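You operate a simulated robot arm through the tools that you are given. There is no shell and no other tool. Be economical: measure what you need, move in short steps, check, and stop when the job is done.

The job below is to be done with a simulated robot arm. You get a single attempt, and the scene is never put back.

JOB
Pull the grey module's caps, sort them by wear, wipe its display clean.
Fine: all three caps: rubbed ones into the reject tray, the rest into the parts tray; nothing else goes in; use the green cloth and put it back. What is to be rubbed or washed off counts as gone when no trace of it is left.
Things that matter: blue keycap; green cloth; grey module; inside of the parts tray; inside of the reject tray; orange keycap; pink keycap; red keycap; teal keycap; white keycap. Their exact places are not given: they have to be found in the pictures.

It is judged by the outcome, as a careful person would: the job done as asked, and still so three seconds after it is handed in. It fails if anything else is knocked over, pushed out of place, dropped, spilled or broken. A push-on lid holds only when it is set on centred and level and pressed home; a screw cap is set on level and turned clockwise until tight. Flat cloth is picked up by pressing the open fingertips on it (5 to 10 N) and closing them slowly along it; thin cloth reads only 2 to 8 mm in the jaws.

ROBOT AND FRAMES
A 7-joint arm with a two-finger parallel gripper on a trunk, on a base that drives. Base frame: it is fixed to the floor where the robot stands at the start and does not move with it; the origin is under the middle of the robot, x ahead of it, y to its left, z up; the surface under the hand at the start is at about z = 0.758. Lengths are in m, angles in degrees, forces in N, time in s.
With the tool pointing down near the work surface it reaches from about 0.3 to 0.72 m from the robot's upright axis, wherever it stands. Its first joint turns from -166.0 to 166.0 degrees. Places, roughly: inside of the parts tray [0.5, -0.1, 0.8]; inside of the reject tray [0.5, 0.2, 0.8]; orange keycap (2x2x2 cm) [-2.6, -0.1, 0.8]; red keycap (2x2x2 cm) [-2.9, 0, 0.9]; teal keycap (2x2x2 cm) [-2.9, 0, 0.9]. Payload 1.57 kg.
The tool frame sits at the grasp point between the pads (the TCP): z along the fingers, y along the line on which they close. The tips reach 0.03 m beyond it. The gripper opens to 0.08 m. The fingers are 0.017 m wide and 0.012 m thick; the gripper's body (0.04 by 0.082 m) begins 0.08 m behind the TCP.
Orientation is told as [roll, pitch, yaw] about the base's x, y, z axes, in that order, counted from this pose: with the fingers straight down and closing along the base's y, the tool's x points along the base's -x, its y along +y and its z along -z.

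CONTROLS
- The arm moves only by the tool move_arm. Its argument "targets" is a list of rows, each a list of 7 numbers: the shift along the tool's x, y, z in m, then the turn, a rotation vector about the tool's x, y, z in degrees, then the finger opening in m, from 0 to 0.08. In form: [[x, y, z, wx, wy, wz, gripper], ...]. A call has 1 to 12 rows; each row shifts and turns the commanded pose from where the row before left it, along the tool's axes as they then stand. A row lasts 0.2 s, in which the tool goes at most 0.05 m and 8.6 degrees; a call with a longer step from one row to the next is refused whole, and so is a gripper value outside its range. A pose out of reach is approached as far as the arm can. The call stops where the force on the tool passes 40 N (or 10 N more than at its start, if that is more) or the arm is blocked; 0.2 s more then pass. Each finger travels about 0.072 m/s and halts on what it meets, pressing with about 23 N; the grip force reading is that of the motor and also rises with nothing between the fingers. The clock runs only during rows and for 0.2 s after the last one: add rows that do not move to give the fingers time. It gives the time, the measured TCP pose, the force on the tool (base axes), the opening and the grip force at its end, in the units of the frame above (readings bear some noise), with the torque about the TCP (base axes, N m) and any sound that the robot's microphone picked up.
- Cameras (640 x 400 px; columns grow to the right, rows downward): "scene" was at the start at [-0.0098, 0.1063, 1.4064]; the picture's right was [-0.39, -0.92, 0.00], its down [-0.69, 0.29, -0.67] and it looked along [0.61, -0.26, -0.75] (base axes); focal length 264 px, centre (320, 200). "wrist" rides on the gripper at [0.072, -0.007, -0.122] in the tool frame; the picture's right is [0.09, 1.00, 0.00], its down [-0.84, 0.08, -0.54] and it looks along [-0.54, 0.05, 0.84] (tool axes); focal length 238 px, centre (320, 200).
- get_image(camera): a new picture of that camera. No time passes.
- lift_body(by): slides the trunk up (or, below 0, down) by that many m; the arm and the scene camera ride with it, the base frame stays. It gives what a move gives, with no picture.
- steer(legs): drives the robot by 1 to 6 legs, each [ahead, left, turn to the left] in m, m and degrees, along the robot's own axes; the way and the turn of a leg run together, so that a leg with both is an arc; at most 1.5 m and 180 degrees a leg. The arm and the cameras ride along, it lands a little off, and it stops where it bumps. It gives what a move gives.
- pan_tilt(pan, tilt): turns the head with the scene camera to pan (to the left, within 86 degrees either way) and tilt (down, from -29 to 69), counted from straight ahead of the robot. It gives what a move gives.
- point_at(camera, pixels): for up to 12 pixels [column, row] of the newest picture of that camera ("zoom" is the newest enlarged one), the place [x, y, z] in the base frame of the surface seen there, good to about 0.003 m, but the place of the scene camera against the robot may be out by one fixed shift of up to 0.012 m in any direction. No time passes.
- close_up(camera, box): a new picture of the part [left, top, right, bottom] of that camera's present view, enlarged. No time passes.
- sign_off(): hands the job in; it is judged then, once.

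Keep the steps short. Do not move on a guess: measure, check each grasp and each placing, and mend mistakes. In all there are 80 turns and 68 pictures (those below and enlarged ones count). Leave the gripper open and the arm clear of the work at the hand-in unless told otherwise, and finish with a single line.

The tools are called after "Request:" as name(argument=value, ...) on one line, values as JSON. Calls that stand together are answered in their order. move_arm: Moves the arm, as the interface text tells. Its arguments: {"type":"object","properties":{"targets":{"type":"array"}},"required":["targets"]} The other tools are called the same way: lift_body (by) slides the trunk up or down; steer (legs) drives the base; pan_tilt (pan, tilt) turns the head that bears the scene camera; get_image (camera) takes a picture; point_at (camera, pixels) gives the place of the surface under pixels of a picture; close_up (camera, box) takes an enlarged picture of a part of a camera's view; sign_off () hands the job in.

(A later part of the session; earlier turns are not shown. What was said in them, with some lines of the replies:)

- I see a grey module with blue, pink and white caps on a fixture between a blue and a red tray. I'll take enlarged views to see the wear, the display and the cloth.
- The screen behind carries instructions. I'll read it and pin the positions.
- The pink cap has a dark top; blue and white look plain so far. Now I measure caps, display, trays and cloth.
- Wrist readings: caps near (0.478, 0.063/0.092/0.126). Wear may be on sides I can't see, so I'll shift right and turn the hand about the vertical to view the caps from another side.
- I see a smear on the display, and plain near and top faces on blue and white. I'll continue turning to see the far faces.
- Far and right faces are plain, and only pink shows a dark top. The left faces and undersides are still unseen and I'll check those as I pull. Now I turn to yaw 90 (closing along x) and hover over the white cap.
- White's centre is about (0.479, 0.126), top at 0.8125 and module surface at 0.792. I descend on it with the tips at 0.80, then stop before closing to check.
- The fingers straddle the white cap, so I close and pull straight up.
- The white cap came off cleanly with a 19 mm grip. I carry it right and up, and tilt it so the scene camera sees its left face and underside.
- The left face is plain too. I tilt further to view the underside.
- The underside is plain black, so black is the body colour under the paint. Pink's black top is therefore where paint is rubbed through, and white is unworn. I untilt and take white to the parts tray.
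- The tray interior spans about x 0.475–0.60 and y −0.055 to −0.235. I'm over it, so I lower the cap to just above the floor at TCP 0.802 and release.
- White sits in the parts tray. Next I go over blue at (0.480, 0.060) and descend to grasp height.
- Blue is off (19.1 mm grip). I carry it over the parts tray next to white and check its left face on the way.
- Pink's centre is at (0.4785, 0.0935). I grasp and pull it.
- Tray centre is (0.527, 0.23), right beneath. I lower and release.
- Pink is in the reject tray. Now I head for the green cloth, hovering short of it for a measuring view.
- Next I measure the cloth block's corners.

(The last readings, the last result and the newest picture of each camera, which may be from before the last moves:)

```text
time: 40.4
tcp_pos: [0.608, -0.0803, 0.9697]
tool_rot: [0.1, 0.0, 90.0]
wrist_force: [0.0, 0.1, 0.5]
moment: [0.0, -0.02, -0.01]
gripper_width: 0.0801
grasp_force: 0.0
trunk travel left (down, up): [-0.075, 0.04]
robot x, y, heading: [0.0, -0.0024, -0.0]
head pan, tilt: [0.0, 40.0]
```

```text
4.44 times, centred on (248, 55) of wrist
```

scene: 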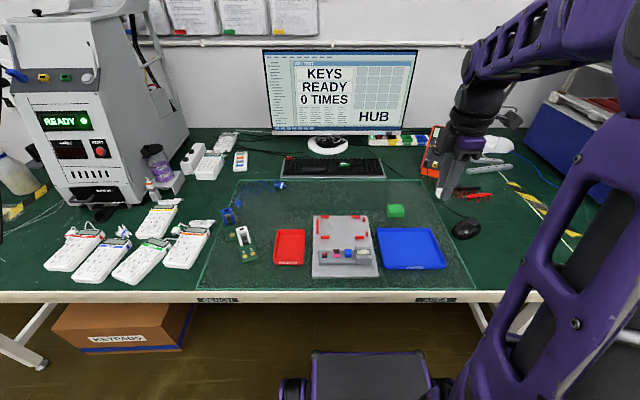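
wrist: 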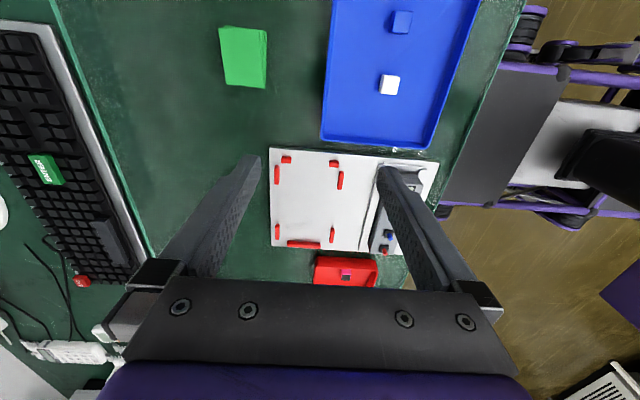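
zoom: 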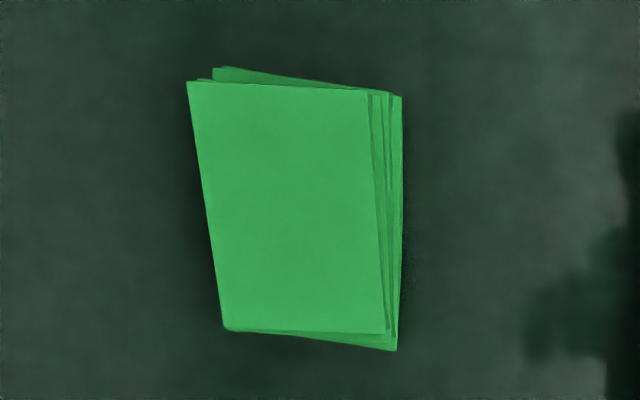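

The block is a folded cloth at x 0.676–0.722, y −0.162 to −0.106, top 0.781. I go above its middle first.

Request:
move_arm(targets=[[0.018, -0.0303, 0.033, 0, 0, 0, 0.08], [0.018, -0.0303, 0.033, 0, 0, 0, 0.08], [0.018, -0.0303, 0.033, 0, 0, 0, 0.08], [0, 0, 0, 0, 0, 0, 0.08]])

Request:
get_image(camera="wrist")

Request:
close_up(camera="scene", box=[360, 150, 460, 250])

```text
time: 41.4
tcp_pos: [0.7002, -0.1331, 0.8685]
tool_rot: [0.1, -0.1, 90.2]
wrist_force: [-0.5, -0.3, 0.1]
moment: [0.01, 0.03, -0.01]
gripper_width: 0.0801
grasp_force: 0.0
trunk travel left (down, up): [-0.075, 0.04]
robot x, y, heading: [-0.0006, 0.002, -0.1]
head pan, tilt: [0.0, 40.0]
```

```text
30 pictures are left
```

wrist: 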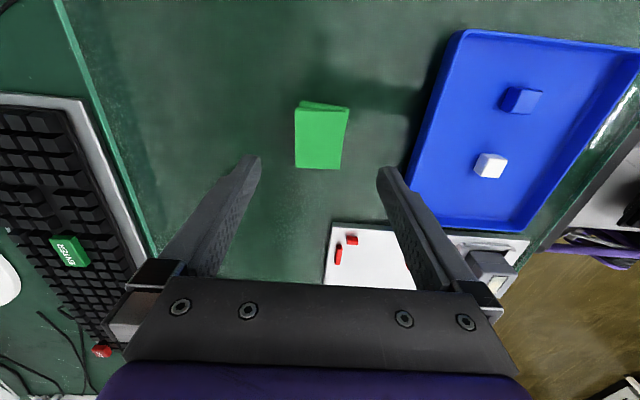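

```text
4.00 times, centred on (410, 200) of scene
```

zoom: 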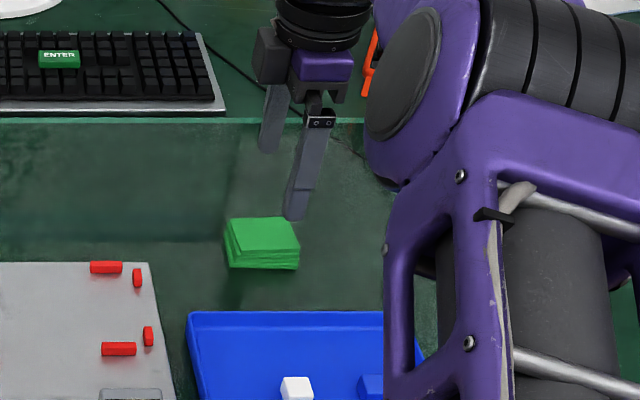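

It's centred. I descend to tips 0.769, then close and lift.

Request:
move_arm(targets=[[0, 0, 0.03, 0, 0, 0, 0.08], [0, 0, 0.03, 0, 0, 0, 0.08], [0, 0, 0.009, 0, 0, 0, 0.08], [0, 0, 0, 0, 0, 0, 0.06], [0, 0, 0, 0, 0, 0, 0.04], [0, 0, 0, 0, 0, 0, 0.02], [0, 0, 0, 0, 0, 0, 0.01], [0, 0, 0, 0, 0, 0, 0.01], [0, 0, 0, 0, 0, 0, 0.01]])

Request:
get_image(camera="wrist")

```text
time: 43.4
tcp_pos: [0.6985, -0.1343, 0.8024]
tool_rot: [0.0, 0.0, 90.0]
wrist_force: [1.0, -0.8, -0.7]
moment: [0.01, -0.01, -0.01]
gripper_width: 0.0437
grasp_force: 22.9
trunk travel left (down, up): [-0.075, 0.04]
robot x, y, heading: [-0.0003, 0.0005, -0.0]
head pan, tilt: [0.0, 40.0]
```

```text
28 pictures are left
```

wrist: 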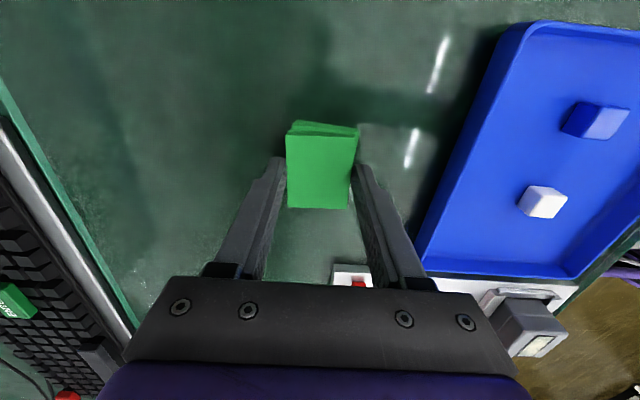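

The cloth is gripped at 43.7 mm wide with about 15 mm showing below the tips. I lift it and move to the far-left side of the display so the wrist camera sees the display unobstructed.

Request:
move_arm(targets=[[0, 0, -0.03, 0, 0, 0, 0.01], [0, 0, -0.04, 0, 0, 0, 0.01], [0, 0, -0.04, 0, 0, 0, 0.01], [-0.032, 0.0314, 0, 0, 0, 0, 0.01], [-0.032, 0.0314, 0, 0, 0, 0, 0.01], [-0.032, 0.0314, 0, 0, 0, 0, 0.01], [-0.032, 0.0314, 0, 0, 0, 0, 0.01], [-0.032, 0.0314, 0, 0, 0, 0, 0.01], [-0.032, 0.0314, 0, 0, 0, 0, 0.01], [-0.032, 0.0314, 0, 0, 0, 0, 0.01]])

Request:
get_image(camera="wrist")

Request:
close_up(camera="wrist", box=[260, 0, 420, 140])

```text
time: 45.6
tcp_pos: [0.478, 0.0895, 0.9103]
tool_rot: [0.0, 0.1, 90.0]
wrist_force: [0.4, 0.1, -0.2]
moment: [-0.01, 0.02, 0.01]
gripper_width: 0.0437
grasp_force: 23.2
trunk travel left (down, up): [-0.075, 0.04]
robot x, y, heading: [-0.0022, -0.0012, 0.3]
head pan, tilt: [0.0, 40.0]
```

```text
27 pictures are left
```

wrist: 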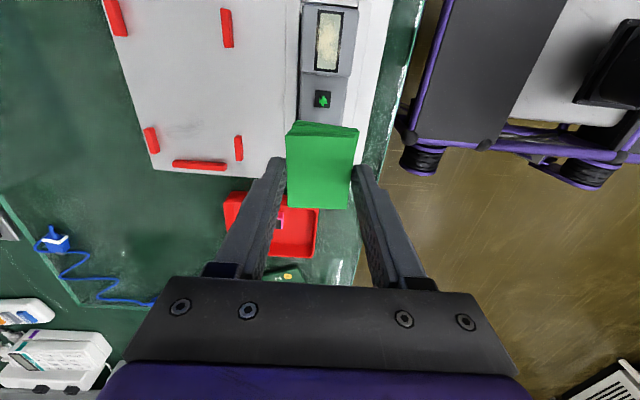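

```text
2.86 times, centred on (340, 70) of wrist
```

zoom: 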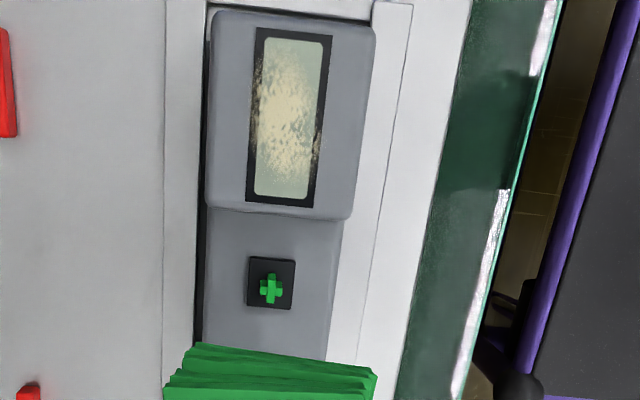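

Request:
point_at(camera="zoom", pixels=[[288, 120], [262, 32], [328, 38], [250, 198], [310, 205], [222, 30], [365, 40], [225, 205], [345, 212], [270, 280], [388, 30], [270, 330]])

```text
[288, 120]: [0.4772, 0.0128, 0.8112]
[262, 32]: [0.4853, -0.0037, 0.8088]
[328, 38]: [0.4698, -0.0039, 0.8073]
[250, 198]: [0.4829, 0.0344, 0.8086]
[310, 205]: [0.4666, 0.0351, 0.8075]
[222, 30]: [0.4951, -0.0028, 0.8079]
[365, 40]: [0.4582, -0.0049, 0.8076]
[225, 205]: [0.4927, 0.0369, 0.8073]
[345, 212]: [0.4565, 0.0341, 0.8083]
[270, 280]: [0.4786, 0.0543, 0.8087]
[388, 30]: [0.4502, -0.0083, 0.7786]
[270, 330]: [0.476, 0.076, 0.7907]
```

Display: x 0.467–0.485, y −0.005 to 0.036, z ≈0.809. The green stem sits at y 0.05–0.058 at nearly the same height, so the cloth's edge must stay below 0.048. I go over the display and approach it.

Request:
move_arm(targets=[[0.0385, 0.001, 0, 0, 0, 0, 0.01], [0.0385, 0.001, 0, 0, 0, 0, 0.01], [0, 0, 0.03, 0, 0, 0, 0.01], [0, 0, 0.015, 0, 0, 0, 0.01], [0, 0, 0.007, 0, 0, 0, 0.01], [0, 0, 0.003, 0, 0, 0, 0.01]])

Request:
close_up(camera="scene", box=[310, 200, 400, 280])

```text
time: 47.0
tcp_pos: [0.4773, 0.0136, 0.856]
tool_rot: [0.0, 0.0, 90.2]
wrist_force: [1.2, -0.3, -0.5]
moment: [-0.03, -0.05, 0.0]
gripper_width: 0.0439
grasp_force: 23.4
trunk travel left (down, up): [-0.075, 0.04]
robot x, y, heading: [0.0012, 0.001, 0.0]
head pan, tilt: [0.0, 40.0]
```

```text
5.00 times, centred on (355, 240) of scene
```

zoom: 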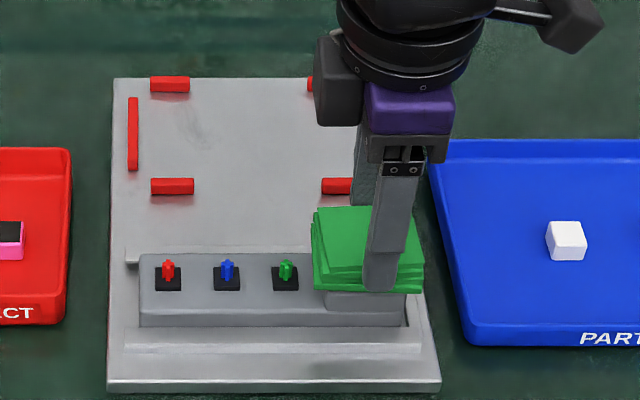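

It hovers just above, so I press in small steps.

Request:
move_arm(targets=[[0, 0, 0.0015, 0, 0, 0, 0.01], [0, 0, 0.0015, 0, 0, 0, 0.01], [0, 0, 0, 0, 0, 0, 0.01]])

```text
time: 47.8
tcp_pos: [0.4773, 0.013, 0.853]
tool_rot: [0.0, 0.0, 90.1]
wrist_force: [-0.3, -0.3, -0.4]
moment: [0.04, -0.02, 0.01]
gripper_width: 0.0438
grasp_force: 22.6
trunk travel left (down, up): [-0.075, 0.04]
robot x, y, heading: [-0.0021, 0.0007, 0.2]
head pan, tilt: [0.0, 40.0]
```

Request:
move_arm(targets=[[0, 0, 0.001, 0, 0, 0, 0.01], [0, 0, 0.001, 0, 0, 0, 0.01], [0, 0, 0, 0, 0, 0, 0.01]])

```text
time: 48.6
tcp_pos: [0.4761, 0.0131, 0.8514]
tool_rot: [0.0, 0.0, 90.2]
wrist_force: [-0.8, -0.4, 2.1]
moment: [0.0, 0.05, 0.0]
gripper_width: 0.0439
grasp_force: 23.0
trunk travel left (down, up): [-0.075, 0.04]
robot x, y, heading: [0.0034, 0.0031, -0.1]
head pan, tilt: [0.0, 40.0]
```

Contact at about 2 N. I press a bit more and make a trial stroke along x.

Request:
move_arm(targets=[[0, 0, 0.0015, 0, 0, 0, 0.01], [0, 0.006, 0, 0, 0, 0, 0.01], [0, 0.006, 0, 0, 0, 0, 0.01], [0, -0.008, 0, 0, 0, 0, 0.01], [0, -0.008, 0, 0, 0, 0, 0.01], [0, -0.008, 0, 0, 0, 0, 0.01], [0, 0.006, 0, 0, 0, 0, 0.01], [0, 0.006, 0, 0, 0, 0, 0.01]])

```text
time: 50.4
tcp_pos: [0.4779, 0.013, 0.8526]
tool_rot: [-0.3, 0.0, 90.1]
wrist_force: [8.7, 0.3, 17.9]
moment: [0.05, -0.36, -0.01]
gripper_width: 0.0436
grasp_force: 22.9
trunk travel left (down, up): [-0.075, 0.04]
robot x, y, heading: [0.0025, -0.0019, -0.0]
head pan, tilt: [0.0, 40.0]
```

It's stiff at 18 N, so I ease off 0.6 mm, then make fuller strokes along x with small y offsets.

Request:
move_arm(targets=[[0, 0, -0.0006, 0, 0, 0, 0.01], [0.005, 0.012, 0, 0, 0, 0, 0.01], [0, -0.013, 0, 0, 0, 0, 0.01], [0, -0.013, 0, 0, 0, 0, 0.01], [-0.004, 0.013, 0, 0, 0, 0, 0.01], [0, 0.013, 0, 0, 0, 0, 0.01], [-0.004, -0.013, 0, 0, 0, 0, 0.01], [0, -0.013, 0, 0, 0, 0, 0.01], [0.004, 0.013, 0, 0, 0, 0, 0.01], [0.004, 0.013, 0, 0, 0, 0, 0.01], [-0.005, -0.012, 0, 0, 0, 0, 0.01]])

```text
time: 52.8
tcp_pos: [0.4774, 0.0121, 0.8512]
tool_rot: [0.0, 0.1, 90.1]
wrist_force: [-1.6, -0.6, 3.7]
moment: [-0.05, 0.15, -0.02]
gripper_width: 0.0441
grasp_force: 23.3
trunk travel left (down, up): [-0.075, 0.04]
robot x, y, heading: [-0.003, -0.0016, 0.3]
head pan, tilt: [0.0, 40.0]
```

I lift and shift to inspect.

Request:
move_arm(targets=[[0, 0, -0.03, 0, 0, 0, 0.01], [0, 0, -0.03, 0, 0, 0, 0.01], [-0.0385, -0.001, 0, 0, 0, 0, 0.01], [-0.0385, -0.001, 0, 0, 0, 0, 0.01], [0, 0, 0, 0, 0, 0, 0.01]])

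Request:
close_up(camera="wrist", box=[285, 0, 385, 120])

```text
time: 54.0
tcp_pos: [0.4771, 0.0889, 0.9105]
tool_rot: [0.0, 0.0, 90.1]
wrist_force: [-0.2, 1.2, 0.4]
moment: [-0.01, -0.02, 0.0]
gripper_width: 0.0438
grasp_force: 23.1
trunk travel left (down, up): [-0.075, 0.04]
robot x, y, heading: [-0.0, 0.0027, -0.1]
head pan, tilt: [0.0, 40.0]
```

```text
3.33 times, centred on (335, 60) of wrist
```

zoom: 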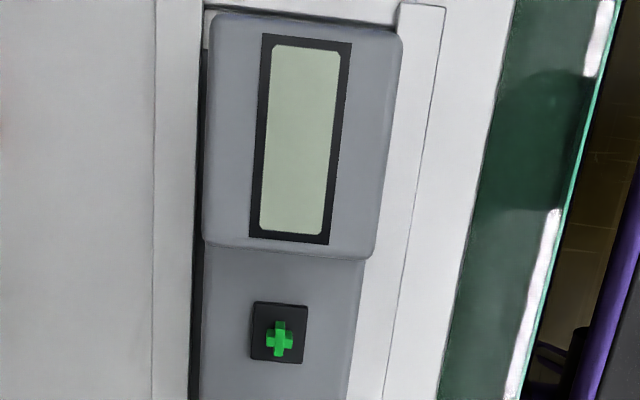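

It looks clean. One tighter view to be sure no trace remains.

Request:
close_up(camera="wrist", box=[314, 4, 348, 78])

Request:
close_up(camera="wrist", box=[310, 0, 360, 40])

```text
5.41 times, centred on (331, 41) of wrist
```

zoom: 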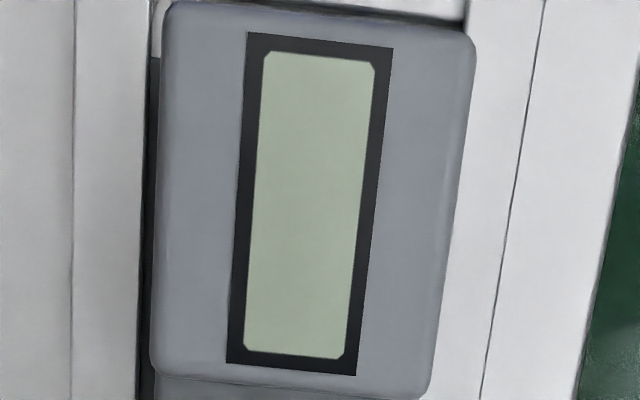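

```text
10.00 times, centred on (335, 20) of wrist
```

zoom: 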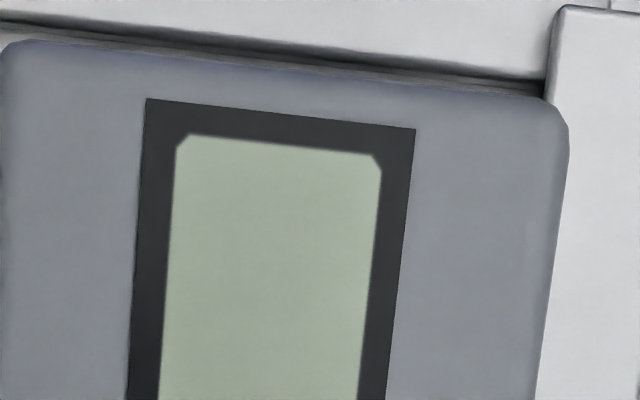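

It's spotless. I return the cloth to its original place (0.6985, −0.134).

Request:
move_arm(targets=[[0.0319, -0.0316, 0, 0, 0, 0, 0.01], [0.0319, -0.0316, 0, 0, 0, 0, 0.01], [0.0319, -0.0316, 0, 0, 0, 0, 0.01], [0.0319, -0.0316, 0, 0, 0, 0, 0.01], [0.0319, -0.0316, 0, 0, 0, 0, 0.01], [0.0319, -0.0316, 0, 0, 0, 0, 0.01], [0.0319, -0.0316, 0, 0, 0, 0, 0.01], [0, 0, 0.04, 0, 0, 0, 0.01], [0, 0, 0.04, 0, 0, 0, 0.01], [0, 0, 0.022, 0, 0, 0, 0.01], [0, 0, 0.004, 0, 0, 0, 0.01], [0, 0, 0, 0, 0, 0, 0.01]])

```text
time: 56.6
tcp_pos: [0.7017, -0.1356, 0.8054]
tool_rot: [0.1, 0.0, 90.1]
wrist_force: [0.1, -0.1, -1.0]
moment: [0.01, -0.03, 0.03]
gripper_width: 0.0436
grasp_force: 23.2
trunk travel left (down, up): [-0.075, 0.04]
robot x, y, heading: [-0.0029, 0.0013, 0.2]
head pan, tilt: [0.0, 40.0]
```

I lower the last few mm until it touches.

Request:
move_arm(targets=[[0, 0.002, 0.002, 0, 0, 0, 0.01], [0, 0, 0.0015, 0, 0, 0, 0.01], [0, 0, 0.001, 0, 0, 0, 0.01], [0, 0, 0, 0, 0, 0, 0.01]])

```text
time: 57.6
tcp_pos: [0.6997, -0.1334, 0.8018]
tool_rot: [-0.1, 0.1, 90.1]
wrist_force: [0.6, -0.4, 2.9]
moment: [-0.06, 0.04, 0.01]
gripper_width: 0.0439
grasp_force: 22.2
trunk travel left (down, up): [-0.075, 0.04]
robot x, y, heading: [0.0025, -0.001, 0.0]
head pan, tilt: [0.0, 40.0]
```

Touching at about 3 N. I open, rise straight up and back off to the side.

Request:
move_arm(targets=[[0, 0, 0, 0, 0, 0, 0.06], [0, 0, 0, 0, 0, 0, 0.08], [0, 0, 0, 0, 0, 0, 0.08], [0, 0, -0.02, 0, 0, 0, 0.08], [0, 0, -0.04, 0, 0, 0, 0.08], [0, 0, -0.04, 0, 0, 0, 0.08], [0, 0, -0.04, 0, 0, 0, 0.08], [-0.04, 0.02, -0.02, 0, 0, 0, 0.08], [-0.04, 0.02, -0.02, 0, 0, 0, 0.08], [-0.04, 0.02, -0.02, 0, 0, 0, 0.08], [-0.04, 0.02, 0, 0, 0, 0, 0.08]])

Request:
get_image(camera="wrist")

Request:
close_up(camera="scene", box=[260, 170, 460, 290])

```text
time: 60.0
tcp_pos: [0.617, 0.0272, 0.9991]
tool_rot: [0.0, 0.0, 90.1]
wrist_force: [-0.4, -0.4, 0.1]
moment: [-0.01, 0.0, 0.0]
gripper_width: 0.0801
grasp_force: 0.0
trunk travel left (down, up): [-0.075, 0.04]
robot x, y, heading: [-0.0001, 0.0015, 0.2]
head pan, tilt: [0.0, 40.0]
```

```text
21 pictures are left
```

wrist: 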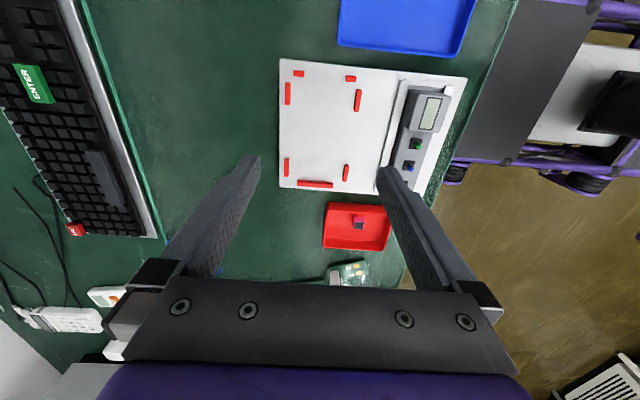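

```text
3.20 times, centred on (360, 230) of scene
```

zoom: 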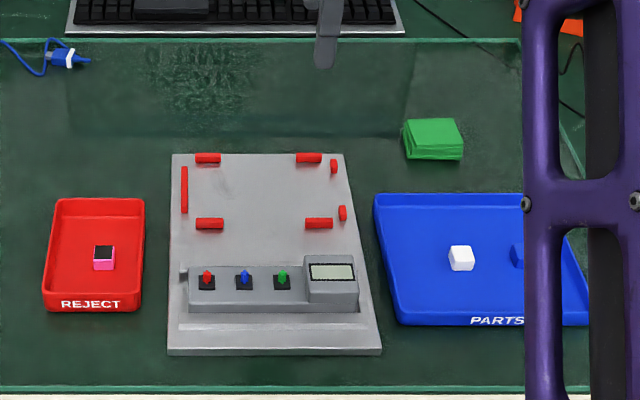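

Pink is in reject, white and blue are in parts, the display is clean and the cloth is back. The gripper is open and clear, so I hand in.

Request:
sign_off()

```text
The job is handed in.
```

I pulled all three caps (the rubbed pink one is in the reject tray, white and blue are in the parts tray), wiped the display clean with the green cloth and put the cloth back in its place.
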